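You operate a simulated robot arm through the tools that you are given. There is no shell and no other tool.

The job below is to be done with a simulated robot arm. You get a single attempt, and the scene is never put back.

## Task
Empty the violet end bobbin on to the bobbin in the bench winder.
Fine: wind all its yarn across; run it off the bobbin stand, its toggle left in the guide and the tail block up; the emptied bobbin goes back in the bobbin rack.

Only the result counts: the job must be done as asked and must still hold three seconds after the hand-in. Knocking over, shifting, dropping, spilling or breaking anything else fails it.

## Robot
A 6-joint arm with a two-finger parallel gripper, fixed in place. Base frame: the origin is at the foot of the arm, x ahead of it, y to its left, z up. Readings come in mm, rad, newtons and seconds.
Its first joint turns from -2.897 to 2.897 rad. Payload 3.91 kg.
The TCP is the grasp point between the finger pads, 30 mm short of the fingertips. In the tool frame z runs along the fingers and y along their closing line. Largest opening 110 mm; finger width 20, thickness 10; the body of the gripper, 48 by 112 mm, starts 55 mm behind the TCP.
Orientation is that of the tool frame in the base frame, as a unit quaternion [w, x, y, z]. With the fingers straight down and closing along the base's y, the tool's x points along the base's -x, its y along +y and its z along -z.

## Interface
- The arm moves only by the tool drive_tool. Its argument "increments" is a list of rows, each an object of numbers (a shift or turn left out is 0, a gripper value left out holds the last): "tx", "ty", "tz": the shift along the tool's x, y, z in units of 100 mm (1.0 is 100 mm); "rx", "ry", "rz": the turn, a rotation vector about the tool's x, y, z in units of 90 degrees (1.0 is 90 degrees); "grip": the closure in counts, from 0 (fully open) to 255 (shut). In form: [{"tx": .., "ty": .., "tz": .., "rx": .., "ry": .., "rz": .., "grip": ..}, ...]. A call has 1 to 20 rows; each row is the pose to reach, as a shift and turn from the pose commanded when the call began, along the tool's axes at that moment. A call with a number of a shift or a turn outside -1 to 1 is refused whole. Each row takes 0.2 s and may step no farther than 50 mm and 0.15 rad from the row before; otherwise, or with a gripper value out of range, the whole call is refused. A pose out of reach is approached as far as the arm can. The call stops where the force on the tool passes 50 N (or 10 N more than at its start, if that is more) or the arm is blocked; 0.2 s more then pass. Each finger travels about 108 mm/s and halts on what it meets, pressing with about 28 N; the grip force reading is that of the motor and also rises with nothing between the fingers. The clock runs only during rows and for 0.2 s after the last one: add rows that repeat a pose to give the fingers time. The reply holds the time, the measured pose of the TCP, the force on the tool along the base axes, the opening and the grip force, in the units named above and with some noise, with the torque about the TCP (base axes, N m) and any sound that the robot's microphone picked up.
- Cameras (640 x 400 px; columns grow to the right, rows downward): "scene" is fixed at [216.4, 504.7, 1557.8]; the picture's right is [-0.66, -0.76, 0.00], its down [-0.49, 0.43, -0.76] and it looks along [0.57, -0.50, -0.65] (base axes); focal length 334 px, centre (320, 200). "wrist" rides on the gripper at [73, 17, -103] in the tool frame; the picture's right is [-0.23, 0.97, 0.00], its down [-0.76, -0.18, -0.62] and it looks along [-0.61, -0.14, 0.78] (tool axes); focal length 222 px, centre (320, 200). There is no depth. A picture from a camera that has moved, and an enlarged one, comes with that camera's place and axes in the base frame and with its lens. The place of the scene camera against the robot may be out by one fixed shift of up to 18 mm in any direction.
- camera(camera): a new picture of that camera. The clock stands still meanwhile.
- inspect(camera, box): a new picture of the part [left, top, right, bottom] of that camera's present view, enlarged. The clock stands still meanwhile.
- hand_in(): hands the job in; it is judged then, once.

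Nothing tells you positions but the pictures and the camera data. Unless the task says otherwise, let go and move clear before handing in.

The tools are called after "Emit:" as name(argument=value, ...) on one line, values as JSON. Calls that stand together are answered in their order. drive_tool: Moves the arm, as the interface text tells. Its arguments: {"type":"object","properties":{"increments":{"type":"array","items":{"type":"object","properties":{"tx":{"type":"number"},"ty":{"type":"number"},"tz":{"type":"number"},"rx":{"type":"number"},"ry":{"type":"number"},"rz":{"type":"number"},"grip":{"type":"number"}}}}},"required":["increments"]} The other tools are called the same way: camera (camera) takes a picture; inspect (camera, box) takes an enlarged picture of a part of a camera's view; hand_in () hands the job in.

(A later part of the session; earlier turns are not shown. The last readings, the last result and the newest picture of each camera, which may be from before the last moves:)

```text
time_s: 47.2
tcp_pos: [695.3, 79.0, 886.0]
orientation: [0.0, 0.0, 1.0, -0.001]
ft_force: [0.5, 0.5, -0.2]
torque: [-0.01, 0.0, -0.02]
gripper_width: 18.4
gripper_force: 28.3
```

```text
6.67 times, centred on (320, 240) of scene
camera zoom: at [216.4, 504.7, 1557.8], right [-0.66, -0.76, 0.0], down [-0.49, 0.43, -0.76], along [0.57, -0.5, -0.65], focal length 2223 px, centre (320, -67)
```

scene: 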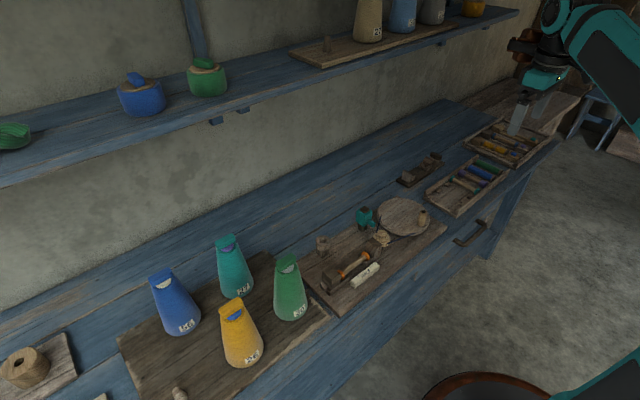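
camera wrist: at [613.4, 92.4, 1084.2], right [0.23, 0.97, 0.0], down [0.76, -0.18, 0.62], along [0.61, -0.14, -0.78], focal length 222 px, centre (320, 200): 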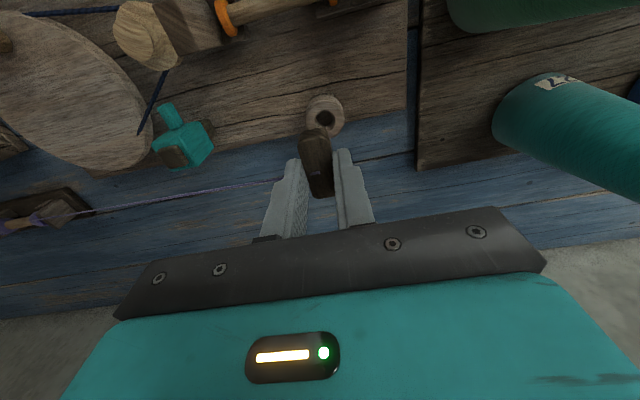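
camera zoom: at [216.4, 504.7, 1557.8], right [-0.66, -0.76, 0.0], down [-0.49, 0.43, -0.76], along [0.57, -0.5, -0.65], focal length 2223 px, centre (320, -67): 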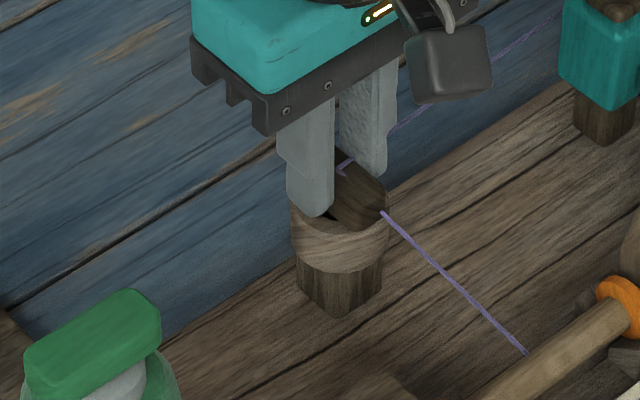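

The yarn now runs through the guide to the winder bobbin. I'll settle a little further and release.

Emit:
drive_tool(increments=[{"tz": 0.01}, {"tz": 0.02}, {"tz": 0.02}])

Emit:
drive_tool(increments=[{"grip": 225}, {"grip": 205}, {"grip": 185}, {"grip": 185}])

Emit:
inspect(camera="wrist", box=[230, 60, 410, 210])

Emit:
inspect(camera="scene", box=[290, 210, 350, 270])

```text
time_s: 48.0
tcp_pos: [694.8, 78.4, 885.5]
orientation: [0.0, 0.0, 1.0, -0.001]
ft_force: [3.1, 1.6, 19.2]
torque: [0.06, -0.01, -0.01]
gripper_width: 18.5
gripper_force: 28.0
```

```text
time_s: 49.0
tcp_pos: [695.0, 78.7, 884.4]
orientation: [0.0, 0.0, 1.0, -0.001]
ft_force: [-0.9, 0.0, -0.1]
torque: [-0.01, 0.04, -0.02]
gripper_width: 30.4
gripper_force: 0.0
```

```text
2.67 times, centred on (320, 135) of wrist
camera zoom: at [623.2, 94.3, 988.5], right [0.23, 0.97, 0.0], down [0.76, -0.18, 0.62], along [0.61, -0.14, -0.78], focal length 592 px, centre (320, 373)
```

zoom: 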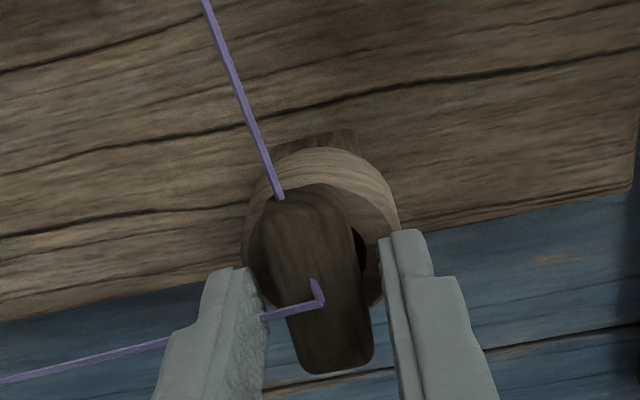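

```text
6.67 times, centred on (320, 240) of scene
camera zoom: at [216.4, 504.7, 1557.8], right [-0.66, -0.76, 0.0], down [-0.49, 0.43, -0.76], along [0.57, -0.5, -0.65], focal length 2223 px, centre (320, -67)
```

zoom: 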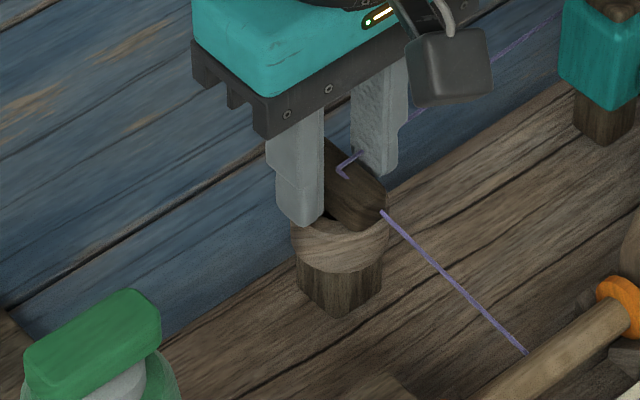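

The toggle is seated in the guide. Rising clear, then I'll look at the tail block.

Emit:
drive_tool(increments=[{"tz": -0.1}, {"tz": -0.3}, {"tz": -0.6}, {"tz": -0.9}])

Emit:
drive_tool(increments=[{"tx": 0.3, "ty": 0.2, "grip": 0}, {"tx": 0.6, "ty": 0.4}, {"tx": 1, "ty": 0.6}, {"tx": 1, "ty": 0.6}])

Emit:
camera(camera="wrist")

Emit:
inspect(camera="wrist", box=[240, 40, 420, 200])

Emit:
inspect(camera="scene", box=[300, 220, 390, 310])

```text
time_s: 50.0
tcp_pos: [695.3, 79.9, 974.7]
orientation: [0.0, -0.001, 1.0, -0.001]
ft_force: [0.6, -0.3, -0.6]
torque: [0.02, 0.01, 0.06]
gripper_width: 30.4
gripper_force: 0.1
```

```text
time_s: 51.0
tcp_pos: [594.9, 137.1, 976.4]
orientation: [0.0, 0.0, 1.0, -0.001]
ft_force: [0.1, -0.1, 0.0]
torque: [-0.01, 0.04, 0.01]
gripper_width: 109.9
gripper_force: 0.0
```

```text
taken
camera wrist: at [523.6, 153.2, 1080.3], right [0.23, 0.97, 0.0], down [0.76, -0.18, 0.62], along [0.61, -0.14, -0.78], focal length 222 px, centre (320, 200)
```

wrist: 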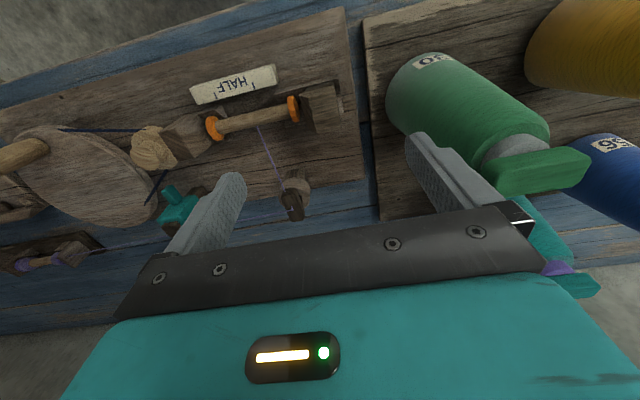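

```text
2.50 times, centred on (330, 120) of wrist
camera zoom: at [523.6, 153.2, 1080.3], right [0.23, 0.97, 0.0], down [0.76, -0.18, 0.62], along [0.61, -0.14, -0.78], focal length 555 px, centre (295, 400)
```

zoom: 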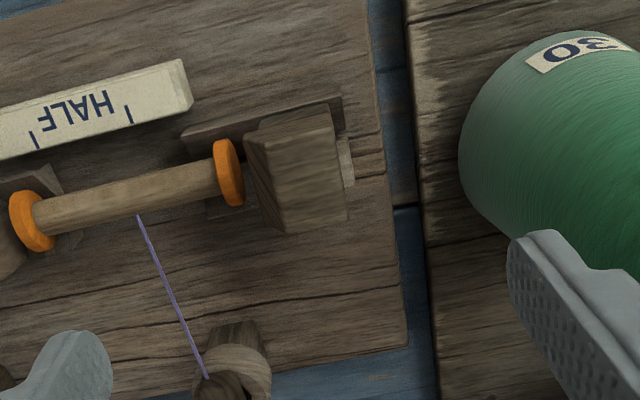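

```text
4.44 times, centred on (345, 265) of scene
camera zoom: at [216.4, 504.7, 1557.8], right [-0.66, -0.76, 0.0], down [-0.49, 0.43, -0.76], along [0.57, -0.5, -0.65], focal length 1482 px, centre (209, -89)
```

zoom: 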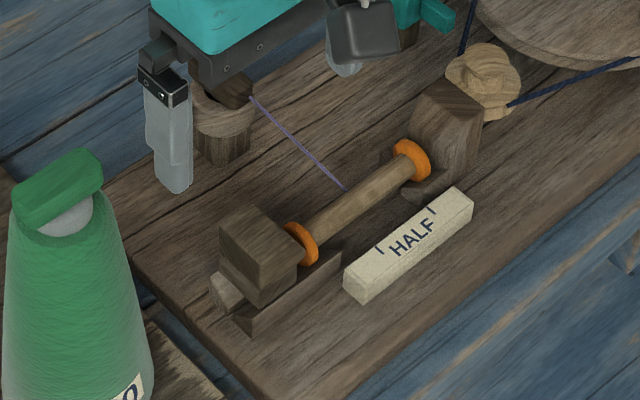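

The tail block stands about 15 mm back from the orange flange. It spans x 570–606 and y 130–156, with its top at z≈866. I'll grip it across x with the tool turned 90° and slide it up to the bobbin.

Emit:
drive_tool(increments=[{"rz": -0.091, "grip": 80}, {"rz": -0.182}, {"rz": -0.273}, {"rz": -0.364}, {"tx": 0.02, "ty": 0.02, "rz": -0.455}, {"tx": 0.03, "ty": 0.03, "rz": -0.546}, {"tx": 0.05, "ty": 0.05, "rz": -0.637}, {"tx": 0.06, "ty": 0.06, "rz": -0.728}, {"tx": 0.06, "ty": 0.06, "rz": -0.819}, {"tx": 0.06, "ty": 0.06, "rz": -0.91}, {"tx": 0.06, "ty": 0.06, "rz": -1}, {"tx": 0.06, "ty": 0.06, "rz": -1}])

Emit:
camera(camera="wrist")

Emit:
inspect(camera="wrist", box=[230, 20, 430, 200])

Emit:
camera(camera="scene")

```text
time_s: 53.6
tcp_pos: [589.8, 145.6, 975.3]
orientation: [0.0, 0.708, -0.707, 0.0]
ft_force: [0.0, -0.6, 0.7]
torque: [0.01, -0.04, -0.02]
gripper_width: 75.4
gripper_force: 0.1
```

```text
taken
camera wrist: at [572.7, 71.9, 1079.4], right [-0.97, 0.23, 0.0], down [0.18, 0.76, 0.62], along [0.14, 0.61, -0.78], focal length 222 px, centre (320, 200)
```

wrist: 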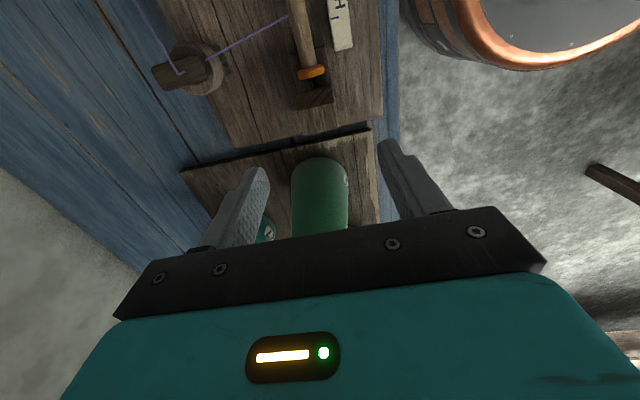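

```text
2.22 times, centred on (330, 110) of wrist
camera zoom: at [572.7, 71.9, 1079.4], right [-0.97, 0.23, 0.0], down [0.18, 0.76, 0.62], along [0.14, 0.61, -0.78], focal length 494 px, centre (298, 400)
```

zoom: 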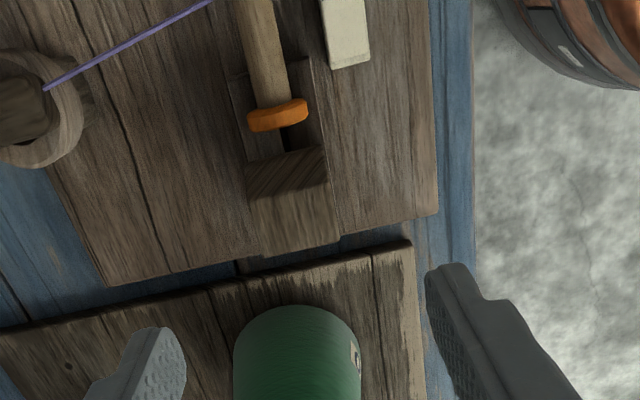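

```text
taken
```

scene: 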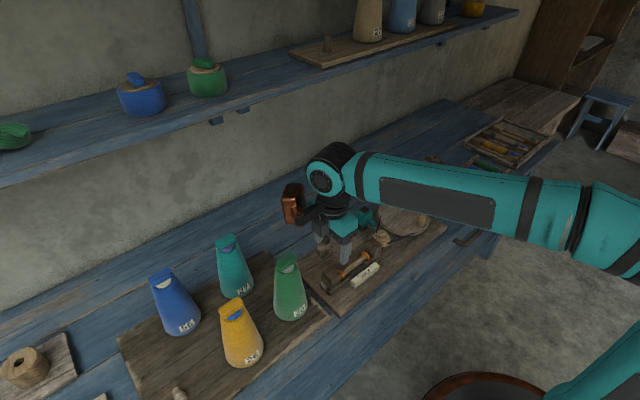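

The block's top spans x 573–607 and y 129.5–153.5. I'll line up over it and descend with a 50 mm opening.

Emit:
drive_tool(increments=[{"tx": 0.036, "tz": 0.35, "grip": 139}, {"tx": 0.036, "tz": 0.7}, {"tx": 0.036, "tz": 0.7}])

Emit:
inspect(camera="wrist", box=[230, 20, 430, 200])

Emit:
inspect(camera="scene", box=[270, 220, 370, 320])

```text
time_s: 54.4
tcp_pos: [587.3, 142.3, 905.8]
orientation: [0.001, 0.707, -0.707, 0.001]
ft_force: [-0.5, 0.7, -0.9]
torque: [-0.03, -0.02, -0.04]
gripper_width: 50.1
gripper_force: 0.0
```

```text
2.22 times, centred on (330, 110) of wrist
camera zoom: at [571.8, 68.7, 1008.8], right [-0.97, 0.23, 0.0], down [0.18, 0.76, 0.62], along [0.14, 0.6, -0.78], focal length 494 px, centre (298, 400)
```

zoom: 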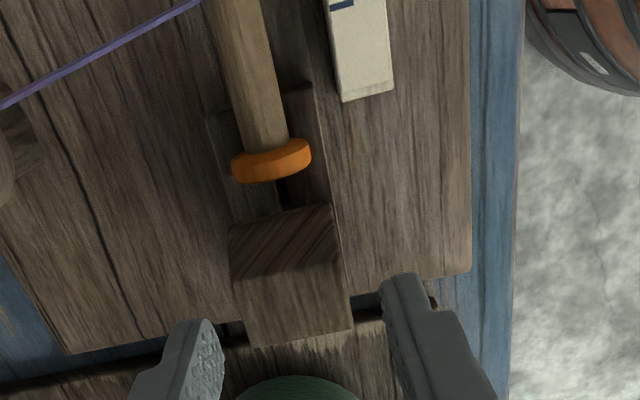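

```text
4.00 times, centred on (320, 270) of scene
camera zoom: at [216.4, 504.7, 1557.8], right [-0.66, -0.76, 0.0], down [-0.49, 0.43, -0.76], along [0.57, -0.5, -0.65], focal length 1334 px, centre (320, -80)
```

zoom: 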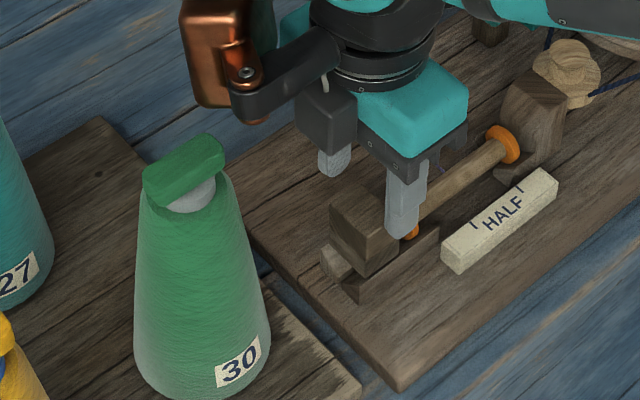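

Sliding the block from this orientation would bring the wrist bracket too close to cone 30. Instead I'll go back to the default orientation and push the block with one finger of the opened gripper.

Emit:
drive_tool(increments=[{"tz": -0.3}, {"tz": -0.6}, {"tz": -0.9}, {"tz": -0.9}])

Emit:
drive_tool(increments=[{"rz": 0.091, "grip": 70}, {"tx": 0.04, "rz": 0.182}, {"tx": 0.08, "rz": 0.273}, {"tx": 0.12, "rz": 0.364}, {"tx": 0.16, "rz": 0.455}, {"tx": 0.19, "rz": 0.546}, {"tx": 0.22, "ty": -0.02, "rz": 0.637}, {"tx": 0.22, "ty": -0.02, "rz": 0.728}, {"tx": 0.22, "ty": -0.02, "rz": 0.819}, {"tx": 0.22, "ty": -0.02, "rz": 0.91}, {"tx": 0.22, "ty": -0.02, "rz": 1}, {"tx": 0.22, "ty": -0.02, "rz": 1}])

Emit:
camera(camera="wrist")

Emit:
camera(camera="scene")

```text
time_s: 55.4
tcp_pos: [587.7, 141.7, 995.6]
orientation: [0.001, 0.707, -0.707, 0.001]
ft_force: [-0.2, 0.2, 0.5]
torque: [0.0, -0.04, 0.04]
gripper_width: 50.0
gripper_force: 0.1
```

```text
time_s: 58.0
tcp_pos: [590.9, 119.6, 996.4]
orientation: [0.0, 0.001, 1.0, -0.001]
ft_force: [-0.4, 0.4, -0.8]
torque: [-0.03, 0.01, 0.02]
gripper_width: 79.9
gripper_force: 0.1
```

```text
taken
camera wrist: at [518.9, 135.5, 1099.3], right [0.23, 0.97, 0.0], down [0.76, -0.18, 0.62], along [0.61, -0.14, -0.78], focal length 222 px, centre (320, 200)
```

wrist: 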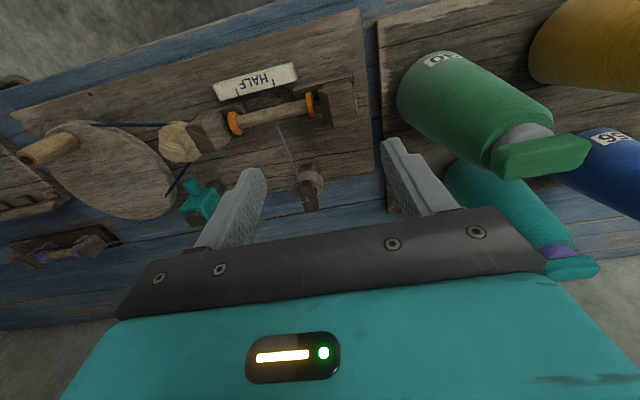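

```text
taken
```

scene: 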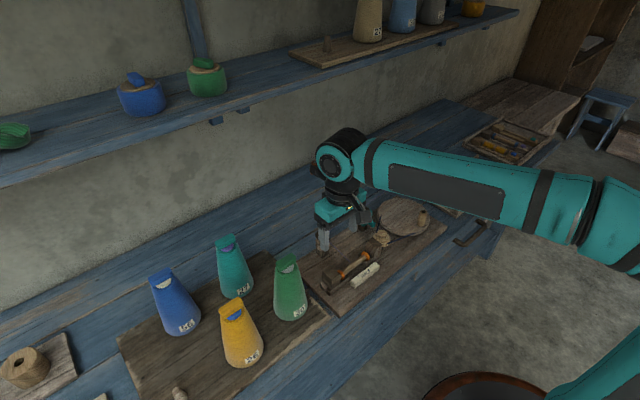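

Emit:
drive_tool(increments=[{"tz": 0.4}, {"tz": 0.8}, {"tz": 0.8}])

Emit:
inspect(camera="wrist", box=[220, 30, 440, 210])

Emit:
inspect(camera="scene", box=[270, 220, 370, 320])

```text
time_s: 58.8
tcp_pos: [592.9, 119.9, 913.3]
orientation: [0.0, 0.0, 1.0, 0.0]
ft_force: [0.3, -0.7, -0.3]
torque: [0.01, -0.01, 0.04]
gripper_width: 79.9
gripper_force: 0.1
```

```text
2.22 times, centred on (330, 120) of wrist
camera zoom: at [519.4, 135.1, 1017.5], right [0.23, 0.97, 0.0], down [0.76, -0.18, 0.62], along [0.61, -0.14, -0.78], focal length 494 px, centre (298, 378)
```

zoom: 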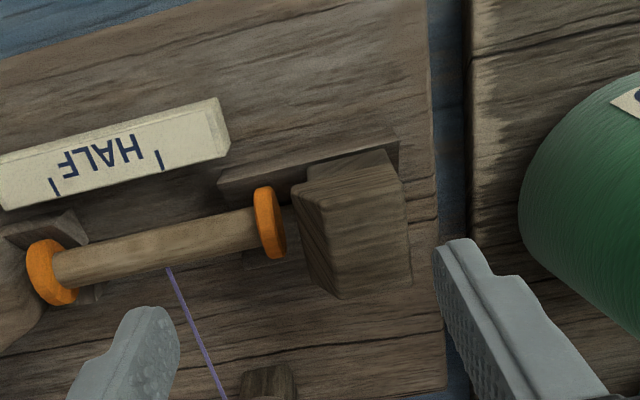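

```text
4.00 times, centred on (320, 270) of scene
camera zoom: at [216.4, 504.7, 1557.8], right [-0.66, -0.76, 0.0], down [-0.49, 0.43, -0.76], along [0.57, -0.5, -0.65], focal length 1334 px, centre (320, -80)
```

zoom: 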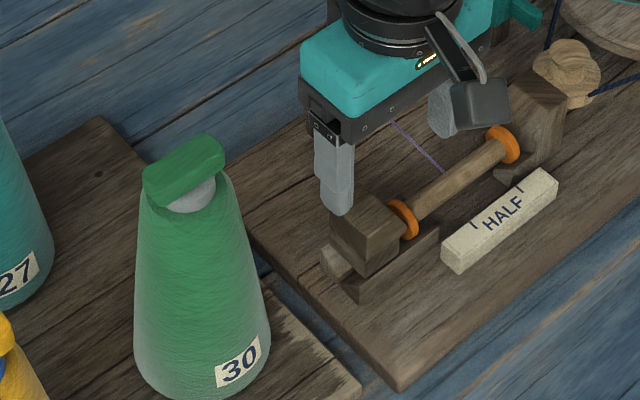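

Clear of everything. I'll descend until the finger is beside the block's outer face.

Emit:
drive_tool(increments=[{"tx": 0.015, "ty": 0.015, "tz": 0.2}, {"tx": 0.015, "ty": 0.015, "tz": 0.39}, {"tx": 0.015, "ty": 0.015, "tz": 0.39}])

Emit:
inspect(camera="wrist", box=[220, 30, 440, 210])

Emit:
inspect(camera="scene", box=[290, 230, 370, 310])

```text
time_s: 59.6
tcp_pos: [589.2, 120.6, 876.5]
orientation: [0.0, 0.0, 1.0, -0.001]
ft_force: [0.2, -1.0, 0.1]
torque: [-0.01, 0.01, -0.02]
gripper_width: 80.0
gripper_force: 0.1
```

```text
2.22 times, centred on (330, 120) of wrist
camera zoom: at [517.5, 136.2, 979.9], right [0.23, 0.97, 0.0], down [0.76, -0.18, 0.62], along [0.61, -0.14, -0.78], focal length 494 px, centre (298, 378)
```

zoom: 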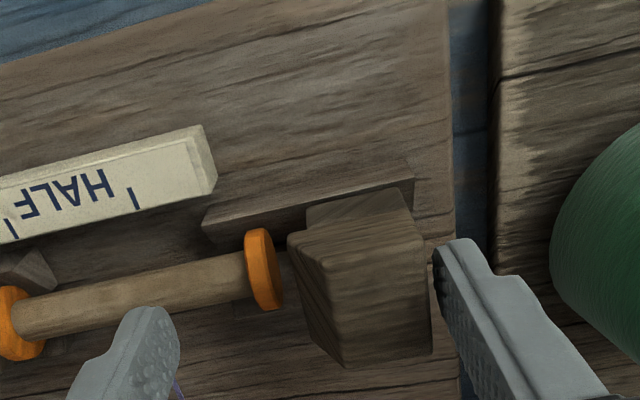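

```text
5.00 times, centred on (330, 270) of scene
camera zoom: at [216.4, 504.7, 1557.8], right [-0.66, -0.76, 0.0], down [-0.49, 0.43, -0.76], along [0.57, -0.5, -0.65], focal length 1667 px, centre (270, -150)
```

zoom: 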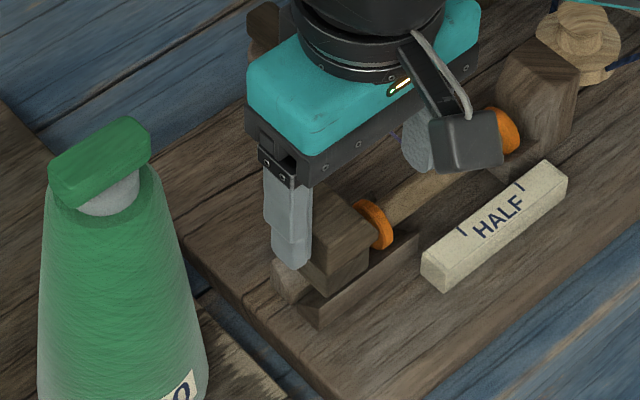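

The finger is beside the block. Pushing it toward the bobbin in small steps.

Emit:
drive_tool(increments=[{"ty": -0.04}, {"ty": -0.08}, {"ty": -0.11}, {"ty": -0.14}])

Emit:
inspect(camera="wrist", box=[220, 30, 440, 210])

```text
time_s: 60.6
tcp_pos: [590.4, 106.8, 877.3]
orientation: [0.0, 0.0, 1.0, -0.001]
ft_force: [0.6, 1.1, -0.2]
torque: [0.08, -0.05, 0.0]
gripper_width: 81.0
gripper_force: 1.2
```

```text
2.22 times, centred on (330, 120) of wrist
camera zoom: at [517.0, 123.0, 979.7], right [0.23, 0.97, 0.0], down [0.76, -0.18, 0.62], along [0.61, -0.14, -0.78], focal length 494 px, centre (298, 378)
```

zoom: 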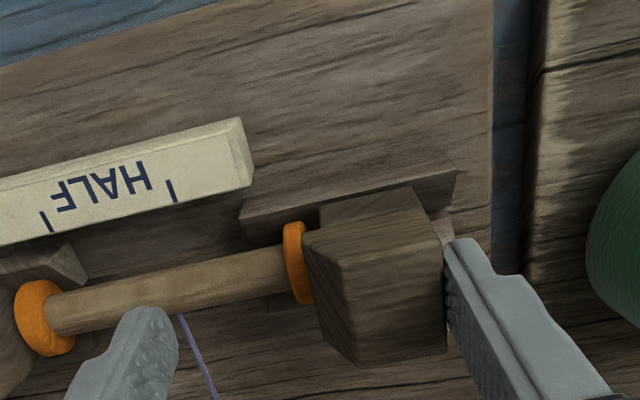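

The block slides easily and is close to the flange. Continuing in small steps.

Emit:
drive_tool(increments=[{"ty": -0.02}, {"ty": -0.04}, {"ty": -0.06}])

Emit:
inspect(camera="wrist", box=[220, 30, 440, 210])

```text
time_s: 61.4
tcp_pos: [589.9, 101.9, 876.9]
orientation: [0.0, -0.001, 1.0, -0.001]
ft_force: [-0.6, 1.6, 0.2]
torque: [0.03, 0.06, 0.02]
gripper_width: 80.5
gripper_force: 0.5
```

```text
2.22 times, centred on (330, 120) of wrist
camera zoom: at [517.1, 117.2, 980.1], right [0.23, 0.97, 0.0], down [0.76, -0.18, 0.62], along [0.61, -0.14, -0.78], focal length 494 px, centre (298, 378)
```

zoom: 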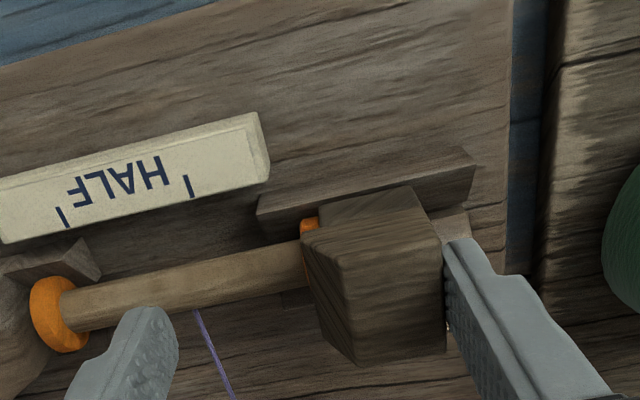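

Emit:
drive_tool(increments=[{"ty": -0.02}, {"ty": -0.03}, {"ty": -0.04}])

Emit:
drive_tool(increments=[{"ty": -0.02}, {"ty": -0.03}])

Emit:
inspect(camera="wrist", box=[220, 30, 440, 210])

```text
time_s: 62.2
tcp_pos: [589.0, 97.5, 876.1]
orientation: [0.0, 0.0, 1.0, 0.0]
ft_force: [-0.8, 1.9, 0.2]
torque: [0.12, 0.03, -0.01]
gripper_width: 80.7
gripper_force: 0.9
```

```text
time_s: 62.8
tcp_pos: [590.2, 95.3, 877.0]
orientation: [0.0, 0.0, 1.0, -0.002]
ft_force: [-0.2, 2.0, -1.0]
torque: [0.01, 0.0, -0.02]
gripper_width: 80.8
gripper_force: 1.1
```

```text
2.22 times, centred on (330, 120) of wrist
camera zoom: at [517.3, 109.8, 980.1], right [0.23, 0.97, 0.0], down [0.76, -0.18, 0.62], along [0.61, -0.14, -0.78], focal length 494 px, centre (298, 378)
```

zoom: 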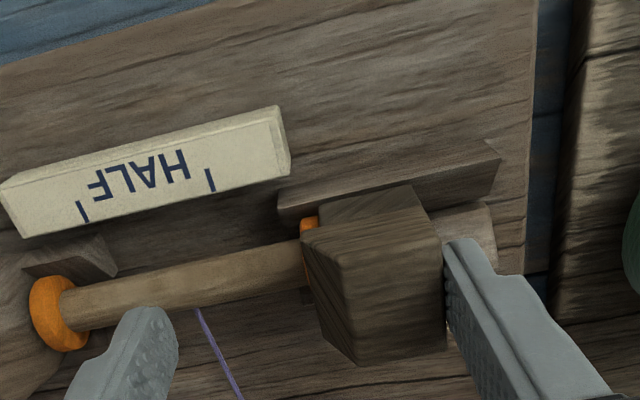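

The bobbin is now travelling with the block toward the headstock. Continuing until it is seated.

Emit:
drive_tool(increments=[{"ty": -0.02}, {"ty": -0.03}])

Emit:
drive_tool(increments=[{"ty": -0.02}, {"ty": -0.03}])

Emit:
camera(camera="wrist")

Emit:
inspect(camera="scene", box=[310, 220, 400, 310])

```text
time_s: 63.4
tcp_pos: [589.3, 91.4, 876.5]
orientation: [0.0, 0.001, 1.0, -0.001]
ft_force: [0.7, 5.2, -2.7]
torque: [0.06, 0.02, -0.01]
gripper_width: 81.7
gripper_force: 2.0
```

```text
time_s: 64.0
tcp_pos: [589.0, 89.7, 876.4]
orientation: [0.001, 0.0, 1.0, 0.0]
ft_force: [-3.7, 13.3, -3.5]
torque: [0.25, 0.22, 0.13]
gripper_width: 86.9
gripper_force: 6.7
```

```text
taken
camera wrist: at [517.3, 105.0, 980.4], right [0.23, 0.97, 0.0], down [0.76, -0.18, 0.62], along [0.61, -0.14, -0.78], focal length 222 px, centre (320, 200)
```

wrist: 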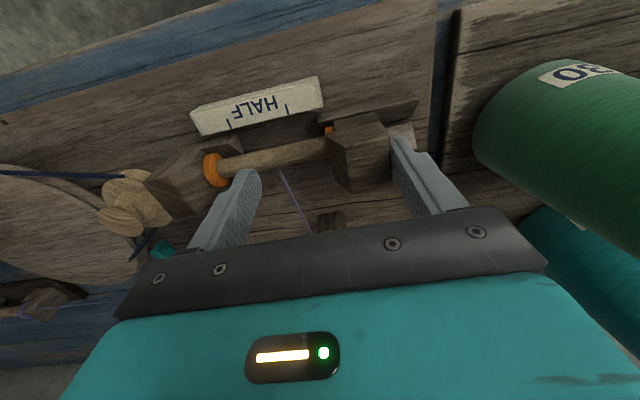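

```text
4.44 times, centred on (355, 265) of scene
camera zoom: at [216.4, 504.7, 1557.8], right [-0.66, -0.76, 0.0], down [-0.49, 0.43, -0.76], along [0.57, -0.5, -0.65], focal length 1482 px, centre (164, -89)
```

zoom: 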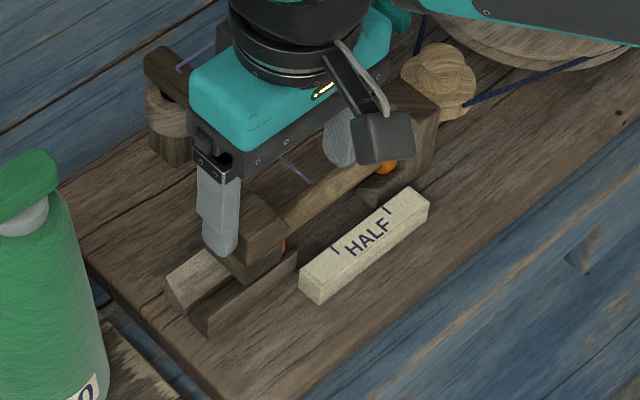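

Force is rising to 13 N, so the bobbin has met the headstock. One more small push to seat it firmly.

Emit:
drive_tool(increments=[{"ty": -0.02}, {"ty": -0.03}, {"ty": -0.03}])

Emit:
inspect(camera="wrist", box=[130, 50, 430, 220])

```text
time_s: 64.8
tcp_pos: [589.3, 86.8, 877.1]
orientation: [0.0, 0.0, 1.0, -0.002]
ft_force: [-7.9, 23.7, -2.2]
torque: [0.45, 0.17, 0.34]
gripper_width: 91.6
gripper_force: 11.7
```

```text
2.13 times, centred on (280, 135) of wrist
camera zoom: at [517.3, 102.5, 980.4], right [0.23, 0.97, 0.0], down [0.76, -0.18, 0.62], along [0.61, -0.14, -0.78], focal length 474 px, centre (405, 339)
```

zoom: 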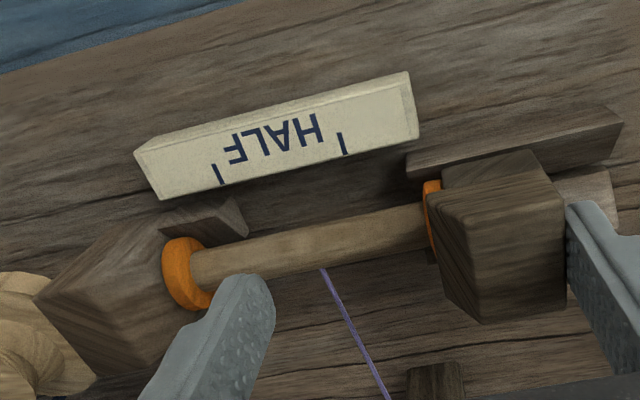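

The bobbin is held between headstock and tail block. Backing the finger off and rising.

Emit:
drive_tool(increments=[{"ty": 0.1}, {"ty": 0.2}, {"ty": 0.2}])

Emit:
drive_tool(increments=[{"tz": -0.3}, {"tz": -0.6}, {"tz": -0.9}])

Emit:
camera(camera="wrist")

Emit:
inspect(camera="wrist", box=[130, 50, 430, 220])

Emit:
inspect(camera="scene", box=[310, 220, 400, 310])

```text
time_s: 65.6
tcp_pos: [589.1, 106.4, 876.4]
orientation: [0.0, 0.0, 1.0, -0.001]
ft_force: [0.3, -0.1, 0.0]
torque: [-0.03, 0.02, -0.01]
gripper_width: 79.9
gripper_force: 0.1
```

```text
time_s: 66.4
tcp_pos: [590.9, 106.7, 965.3]
orientation: [0.0, 0.0, 1.0, -0.001]
ft_force: [0.1, 0.1, -0.6]
torque: [0.0, 0.05, 0.0]
gripper_width: 79.9
gripper_force: 0.0
```

```text
taken
camera wrist: at [518.4, 122.9, 1069.3], right [0.23, 0.97, 0.0], down [0.76, -0.18, 0.62], along [0.61, -0.14, -0.78], focal length 222 px, centre (320, 200)
```

wrist: 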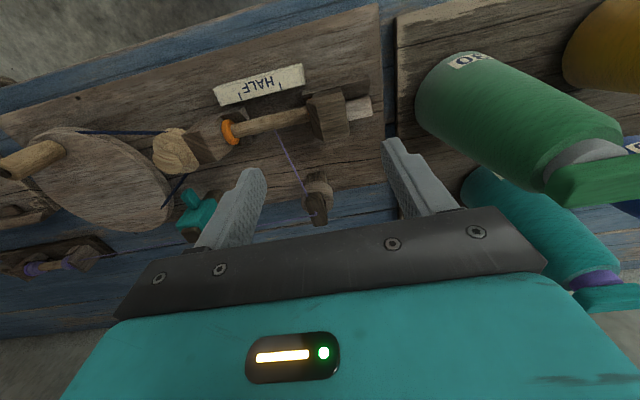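

```text
2.13 times, centred on (280, 135) of wrist
camera zoom: at [518.4, 122.9, 1069.3], right [0.23, 0.97, 0.0], down [0.76, -0.18, 0.62], along [0.61, -0.14, -0.78], focal length 474 px, centre (405, 339)
```

zoom: 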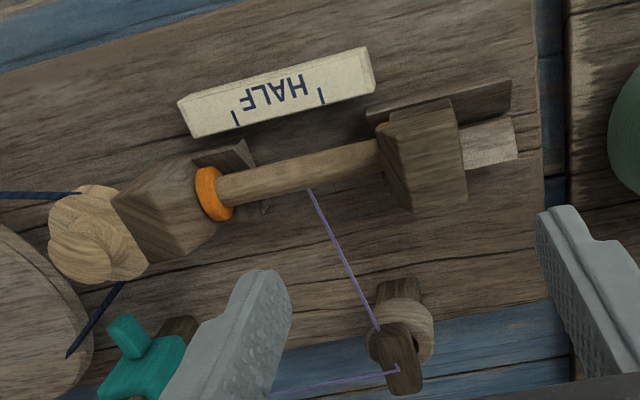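

```text
4.44 times, centred on (355, 265) of scene
camera zoom: at [216.4, 504.7, 1557.8], right [-0.66, -0.76, 0.0], down [-0.49, 0.43, -0.76], along [0.57, -0.5, -0.65], focal length 1482 px, centre (164, -89)
```

zoom: 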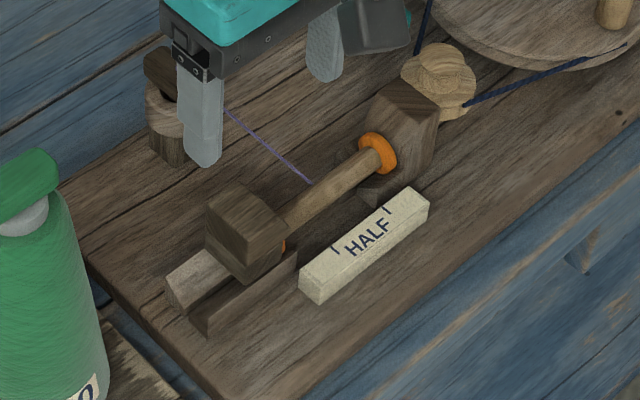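

The tail block stays up and the yarn is threaded. Now to the wheel knob for a close measurement.

Emit:
drive_tool(increments=[{"tx": 0.1, "ty": -0.4, "tz": -0.1}, {"tx": 0.1, "ty": -0.75, "tz": -0.2}])

Emit:
drive_tool(increments=[{"tx": 0.1, "ty": -0.4}, {"tx": 0.1, "ty": -0.75}])

Emit:
drive_tool(increments=[{"ty": -0.4}, {"ty": -0.75}])

Emit:
drive_tool(increments=[{"ty": -0.4}, {"ty": -0.72}, {"ty": -0.72}])

Emit:
camera(camera="wrist")

Emit:
inspect(camera="wrist", box=[220, 30, 460, 200])

```text
time_s: 67.0
tcp_pos: [578.1, 30.2, 986.7]
orientation: [0.0, 0.0, 1.0, -0.001]
ft_force: [-0.1, 0.1, -0.2]
torque: [0.03, 0.02, 0.01]
gripper_width: 79.7
gripper_force: 0.0
```

```text
time_s: 67.6
tcp_pos: [567.9, -44.1, 987.5]
orientation: [0.0, 0.0, 1.0, 0.0]
ft_force: [-0.2, 0.5, 0.0]
torque: [0.0, -0.02, 0.0]
gripper_width: 79.8
gripper_force: 0.0
```

```text
time_s: 68.2
tcp_pos: [569.8, -119.0, 986.2]
orientation: [0.0, 0.0, 1.0, -0.001]
ft_force: [0.6, 0.0, 0.4]
torque: [-0.01, -0.03, 0.0]
gripper_width: 79.9
gripper_force: 0.1
```

```text
time_s: 69.0
tcp_pos: [570.3, -191.0, 989.3]
orientation: [0.0, 0.0, 1.0, -0.001]
ft_force: [0.4, -0.3, 0.1]
torque: [-0.01, -0.03, 0.02]
gripper_width: 80.0
gripper_force: 0.1
```

```text
taken
camera wrist: at [498.6, -175.8, 1092.9], right [0.23, 0.97, 0.0], down [0.76, -0.18, 0.62], along [0.61, -0.14, -0.78], focal length 222 px, centre (320, 200)
```

wrist: 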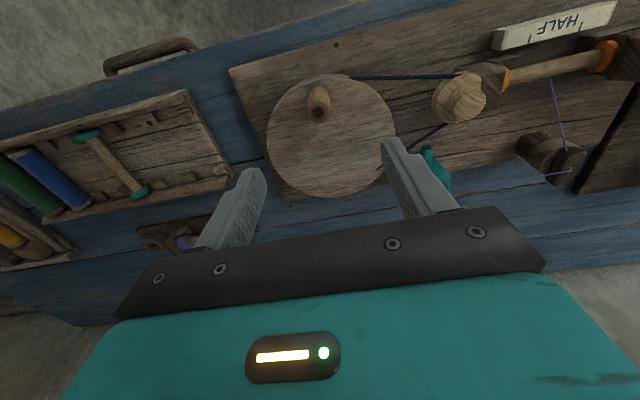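

```text
2.35 times, centred on (340, 115) of wrist
camera zoom: at [498.6, -175.8, 1092.9], right [0.23, 0.97, 0.0], down [0.76, -0.18, 0.62], along [0.61, -0.14, -0.78], focal length 523 px, centre (273, 400)
```

zoom: 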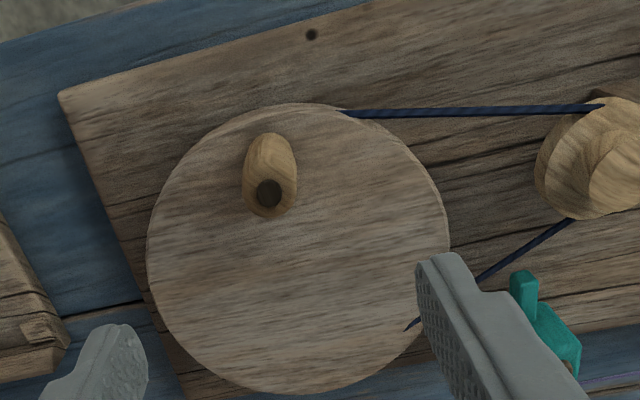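

Knob top is at (558, -191.3, 892), with the wheel centre near (616, -189), giving a crank radius of about 58 mm. I'll move over the knob and check alignment.

Emit:
drive_tool(increments=[{"tx": 0.06, "tz": 0.2, "grip": 139}, {"tx": 0.122, "tz": 0.4}, {"tx": 0.122, "tz": 0.6}, {"tx": 0.122, "tz": 0.6}])

Emit:
inspect(camera="wrist", box=[220, 60, 420, 210])

Emit:
inspect(camera="scene", box=[370, 160, 470, 260])

```text
time_s: 70.0
tcp_pos: [557.1, -191.3, 928.3]
orientation: [0.0, 0.0, 1.0, -0.001]
ft_force: [0.4, -1.0, -0.6]
torque: [-0.02, -0.02, 0.03]
gripper_width: 50.2
gripper_force: 0.0
```

```text
2.67 times, centred on (320, 135) of wrist
camera zoom: at [485.5, -176.6, 1032.1], right [0.23, 0.97, 0.0], down [0.76, -0.18, 0.62], along [0.61, -0.14, -0.78], focal length 592 px, centre (320, 373)
```

zoom: 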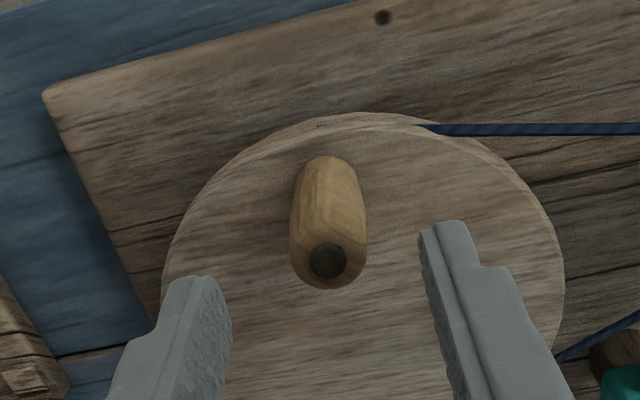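

```text
4.00 times, centred on (420, 210) of scene
camera zoom: at [216.4, 504.7, 1557.8], right [-0.66, -0.76, 0.0], down [-0.49, 0.43, -0.76], along [0.57, -0.5, -0.65], focal length 1334 px, centre (-80, 160)
```

zoom: 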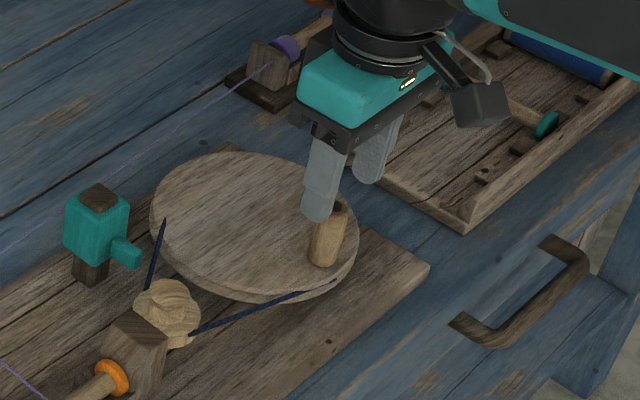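

Well centred over the knob. Descending and gripping it.

Emit:
drive_tool(increments=[{"tz": 0.2}, {"tz": 0.4}, {"tz": 0.46}, {"tz": 0.46}])

Emit:
drive_tool(increments=[{"grip": 190}, {"grip": 255}, {"grip": 255}, {"grip": 255}])

Emit:
inspect(camera="wrist", box=[220, 60, 420, 210])

```text
time_s: 71.0
tcp_pos: [557.4, -191.3, 882.3]
orientation: [0.0, -0.001, 1.0, -0.001]
ft_force: [0.5, 0.5, 0.2]
torque: [-0.04, 0.0, -0.02]
gripper_width: 50.1
gripper_force: 0.1
```

```text
time_s: 72.0
tcp_pos: [557.2, -192.4, 882.1]
orientation: [0.0, 0.0, 1.0, -0.001]
ft_force: [1.0, -0.2, -1.5]
torque: [0.85, -0.11, 0.02]
gripper_width: 21.7
gripper_force: 44.3
```

```text
2.67 times, centred on (320, 135) of wrist
camera zoom: at [485.0, -176.4, 986.1], right [0.23, 0.97, 0.0], down [0.76, -0.18, 0.62], along [0.61, -0.14, -0.78], focal length 592 px, centre (320, 373)
```

zoom: 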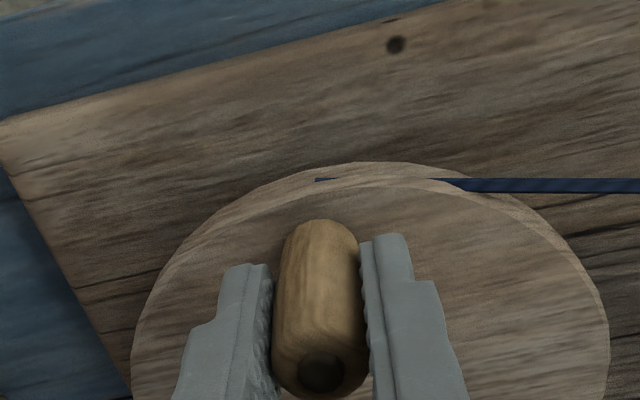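

Gripped at 21.7 mm. I'll try a small arc first, about 36°, to check forces.

Emit:
drive_tool(increments=[{"tx": -0.009, "ty": -0.089}, {"tx": -0.032, "ty": -0.176}, {"tx": -0.068, "ty": -0.257}, {"tx": -0.116, "ty": -0.333}, {"tx": -0.116, "ty": -0.333}])

Emit:
inspect(camera="wrist", box=[220, 60, 420, 210])

Emit:
inspect(camera="scene", box=[310, 180, 440, 310])

```text
time_s: 73.2
tcp_pos: [567.3, -225.0, 883.5]
orientation: [0.001, -0.001, 1.0, -0.001]
ft_force: [-6.9, -5.9, 13.5]
torque: [0.75, -0.51, 0.02]
gripper_width: 21.8
gripper_force: 45.3
```

```text
2.67 times, centred on (320, 135) of wrist
camera zoom: at [496.2, -210.2, 986.0], right [0.23, 0.97, 0.0], down [0.76, -0.18, 0.62], along [0.61, -0.14, -0.78], focal length 592 px, centre (320, 373)
```

zoom: 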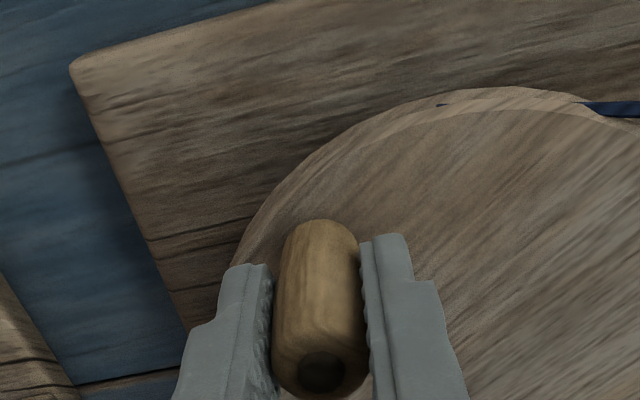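

```text
3.08 times, centred on (375, 245) of scene
camera zoom: at [216.4, 504.7, 1557.8], right [-0.66, -0.76, 0.0], down [-0.49, 0.43, -0.76], along [0.57, -0.5, -0.65], focal length 1026 px, centre (151, 62)
```

zoom: 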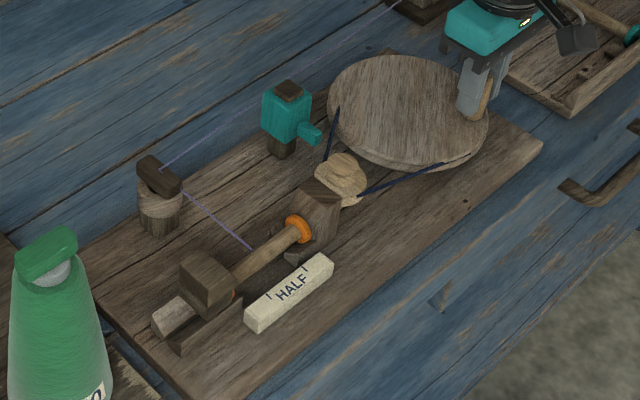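

The wheel turns, with forces pointing slightly outward, so the radius is probably nearer 60 mm. I'll continue the quarter turn with that.

Emit:
drive_tool(increments=[{"tx": -0.046, "ty": -0.061}, {"tx": -0.116, "ty": -0.125}, {"tx": -0.194, "ty": -0.177}, {"tx": -0.28, "ty": -0.216}, {"tx": -0.371, "ty": -0.241}, {"tx": -0.464, "ty": -0.252}, {"tx": -0.464, "ty": -0.252}])

Emit:
camera(camera="wrist")

Emit:
inspect(camera="wrist", box=[220, 60, 420, 210])

Emit:
inspect(camera="scene", box=[310, 180, 440, 310])

```text
time_s: 74.7
tcp_pos: [614.6, -252.4, 882.2]
orientation: [0.001, -0.001, 1.0, -0.003]
ft_force: [-1.0, -27.9, 2.1]
torque: [0.32, 0.36, -0.05]
gripper_width: 21.8
gripper_force: 44.8
stopped in row 7: the force on the tool passed its limit at 51 N (the readings are from after the stop); the commanded pose is now the measured one
```

```text
taken
camera wrist: at [542.9, -236.1, 985.7], right [0.23, 0.97, 0.0], down [0.76, -0.17, 0.63], along [0.61, -0.14, -0.78], focal length 222 px, centre (320, 200)
```

wrist: 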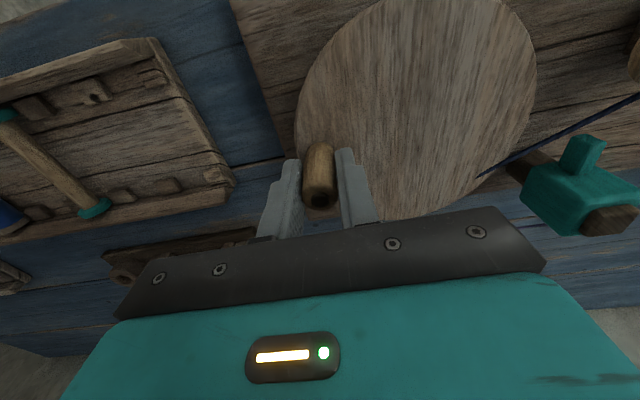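

```text
2.67 times, centred on (320, 135) of wrist
camera zoom: at [542.9, -236.1, 985.7], right [0.23, 0.97, 0.0], down [0.76, -0.17, 0.63], along [0.61, -0.14, -0.78], focal length 592 px, centre (320, 373)
```

zoom: 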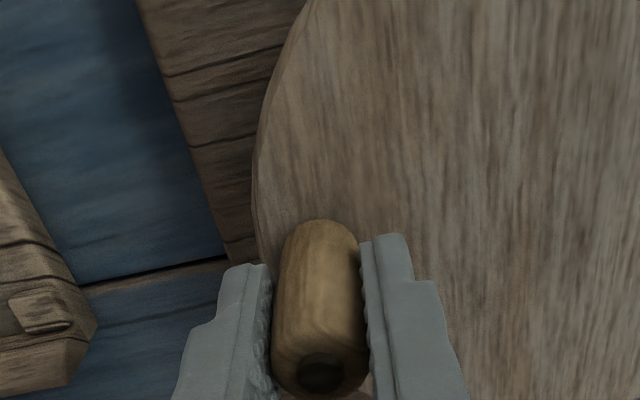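

```text
3.08 times, centred on (375, 245) of scene
camera zoom: at [216.4, 504.7, 1557.8], right [-0.66, -0.76, 0.0], down [-0.49, 0.43, -0.76], along [0.57, -0.5, -0.65], focal length 1026 px, centre (151, 62)
```

zoom: 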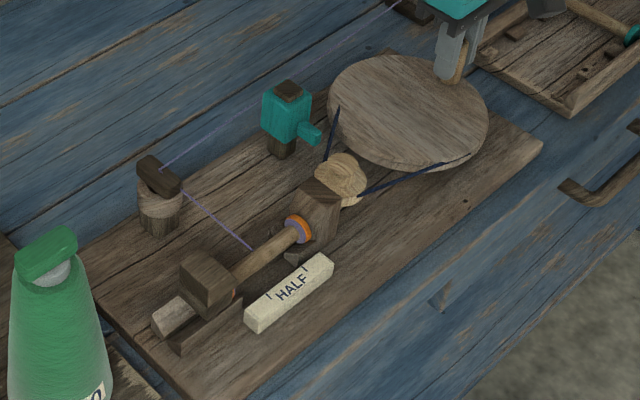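

A violet ring has appeared on the winder bobbin, so this direction winds. Fitting the three knob positions gives a centre of about (618.5, -191.8) and R≈61.2, which I'll use for the next quarter.

Emit:
drive_tool(increments=[{"tx": -0.039, "ty": -0.006}, {"tx": -0.197, "ty": 0.015}, {"tx": -0.345, "ty": 0.076}, {"tx": -0.472, "ty": 0.173}, {"tx": -0.569, "ty": 0.3}, {"tx": -0.63, "ty": 0.448}, {"tx": -0.651, "ty": 0.606}])

Emit:
camera(camera="wrist")

Emit:
inspect(camera="scene", box=[310, 180, 440, 310])

```text
time_s: 76.3
tcp_pos: [680.1, -188.5, 881.8]
orientation: [-0.001, -0.002, 1.0, -0.002]
ft_force: [10.9, 0.5, 7.0]
torque: [1.02, -0.2, 0.01]
gripper_width: 21.5
gripper_force: 45.0
```

```text
taken
camera wrist: at [608.5, -173.3, 985.4], right [0.22, 0.97, 0.0], down [0.76, -0.17, 0.62], along [0.61, -0.14, -0.78], focal length 222 px, centre (320, 200)
```

wrist: 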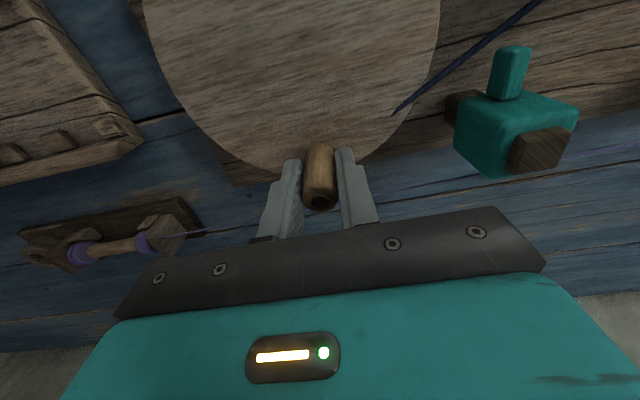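

```text
3.08 times, centred on (375, 245) of scene
camera zoom: at [216.4, 504.7, 1557.8], right [-0.66, -0.76, 0.0], down [-0.49, 0.43, -0.76], along [0.57, -0.5, -0.65], focal length 1026 px, centre (151, 62)
```

zoom: 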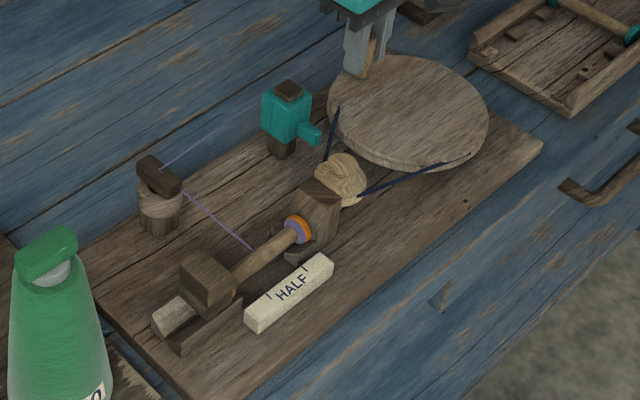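

Emit:
drive_tool(increments=[{"tx": 0.01, "ty": 0.145}, {"tx": 0.072, "ty": 0.294}, {"tx": 0.17, "ty": 0.422}, {"tx": 0.298, "ty": 0.52}, {"tx": 0.447, "ty": 0.582}, {"tx": 0.607, "ty": 0.603}])

Emit:
inspect(camera="scene", box=[310, 180, 440, 310])

```text
time_s: 77.7
tcp_pos: [619.7, -127.7, 880.8]
orientation: [0.001, -0.002, 1.0, -0.001]
ft_force: [0.3, 30.9, 14.4]
torque: [1.33, -0.42, 0.08]
gripper_width: 21.6
gripper_force: 44.9
```

```text
3.08 times, centred on (375, 245) of scene
camera zoom: at [216.4, 504.7, 1557.8], right [-0.66, -0.76, 0.0], down [-0.49, 0.43, -0.76], along [0.57, -0.5, -0.65], focal length 1026 px, centre (151, 62)
```

zoom: 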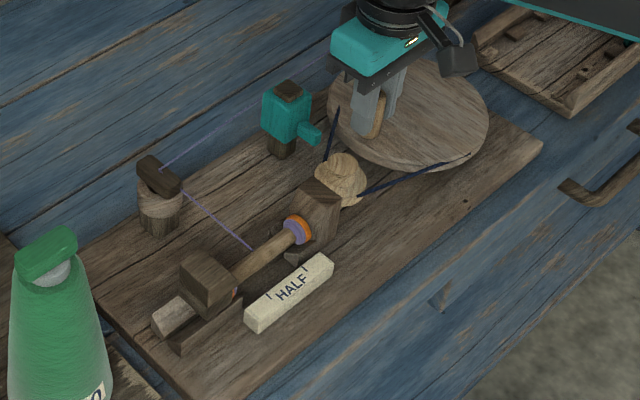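

Forces still point outward, and the knob traces C≈(618.8, -190) with R≈62.2. Finishing this turn with that circle.

Emit:
drive_tool(increments=[{"tx": 0.163, "ty": 0.016}, {"tx": 0.313, "ty": -0.046}, {"tx": 0.442, "ty": -0.145}, {"tx": 0.541, "ty": -0.274}, {"tx": 0.603, "ty": -0.424}, {"tx": 0.624, "ty": -0.585}])

Emit:
inspect(camera="scene", box=[310, 180, 440, 310])

Emit:
inspect(camera="scene", box=[400, 120, 470, 190])

```text
time_s: 79.1
tcp_pos: [556.6, -187.6, 881.9]
orientation: [0.0, -0.001, 1.0, -0.002]
ft_force: [8.1, 0.2, 0.6]
torque: [0.94, -1.42, 0.04]
gripper_width: 21.4
gripper_force: 44.9
```

```text
3.08 times, centred on (375, 245) of scene
camera zoom: at [216.4, 504.7, 1557.8], right [-0.66, -0.76, 0.0], down [-0.49, 0.43, -0.76], along [0.57, -0.5, -0.65], focal length 1026 px, centre (151, 62)
```

zoom: 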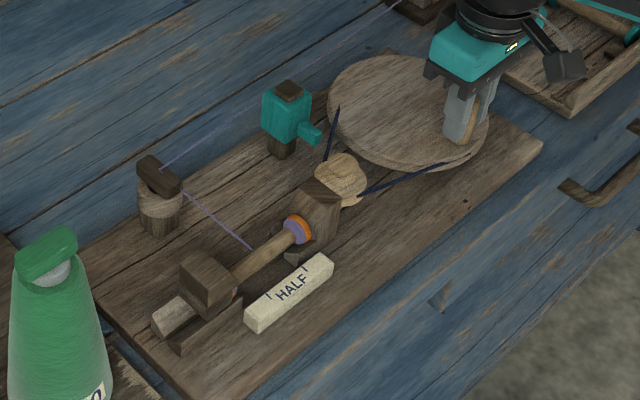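

```text
5.71 times, centred on (435, 155) of scene
camera zoom: at [216.4, 504.7, 1557.8], right [-0.66, -0.76, 0.0], down [-0.49, 0.43, -0.76], along [0.57, -0.5, -0.65], focal length 1906 px, centre (-337, 457)
```

zoom: 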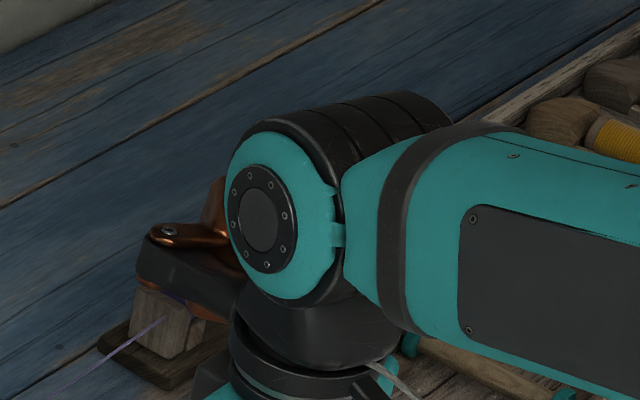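

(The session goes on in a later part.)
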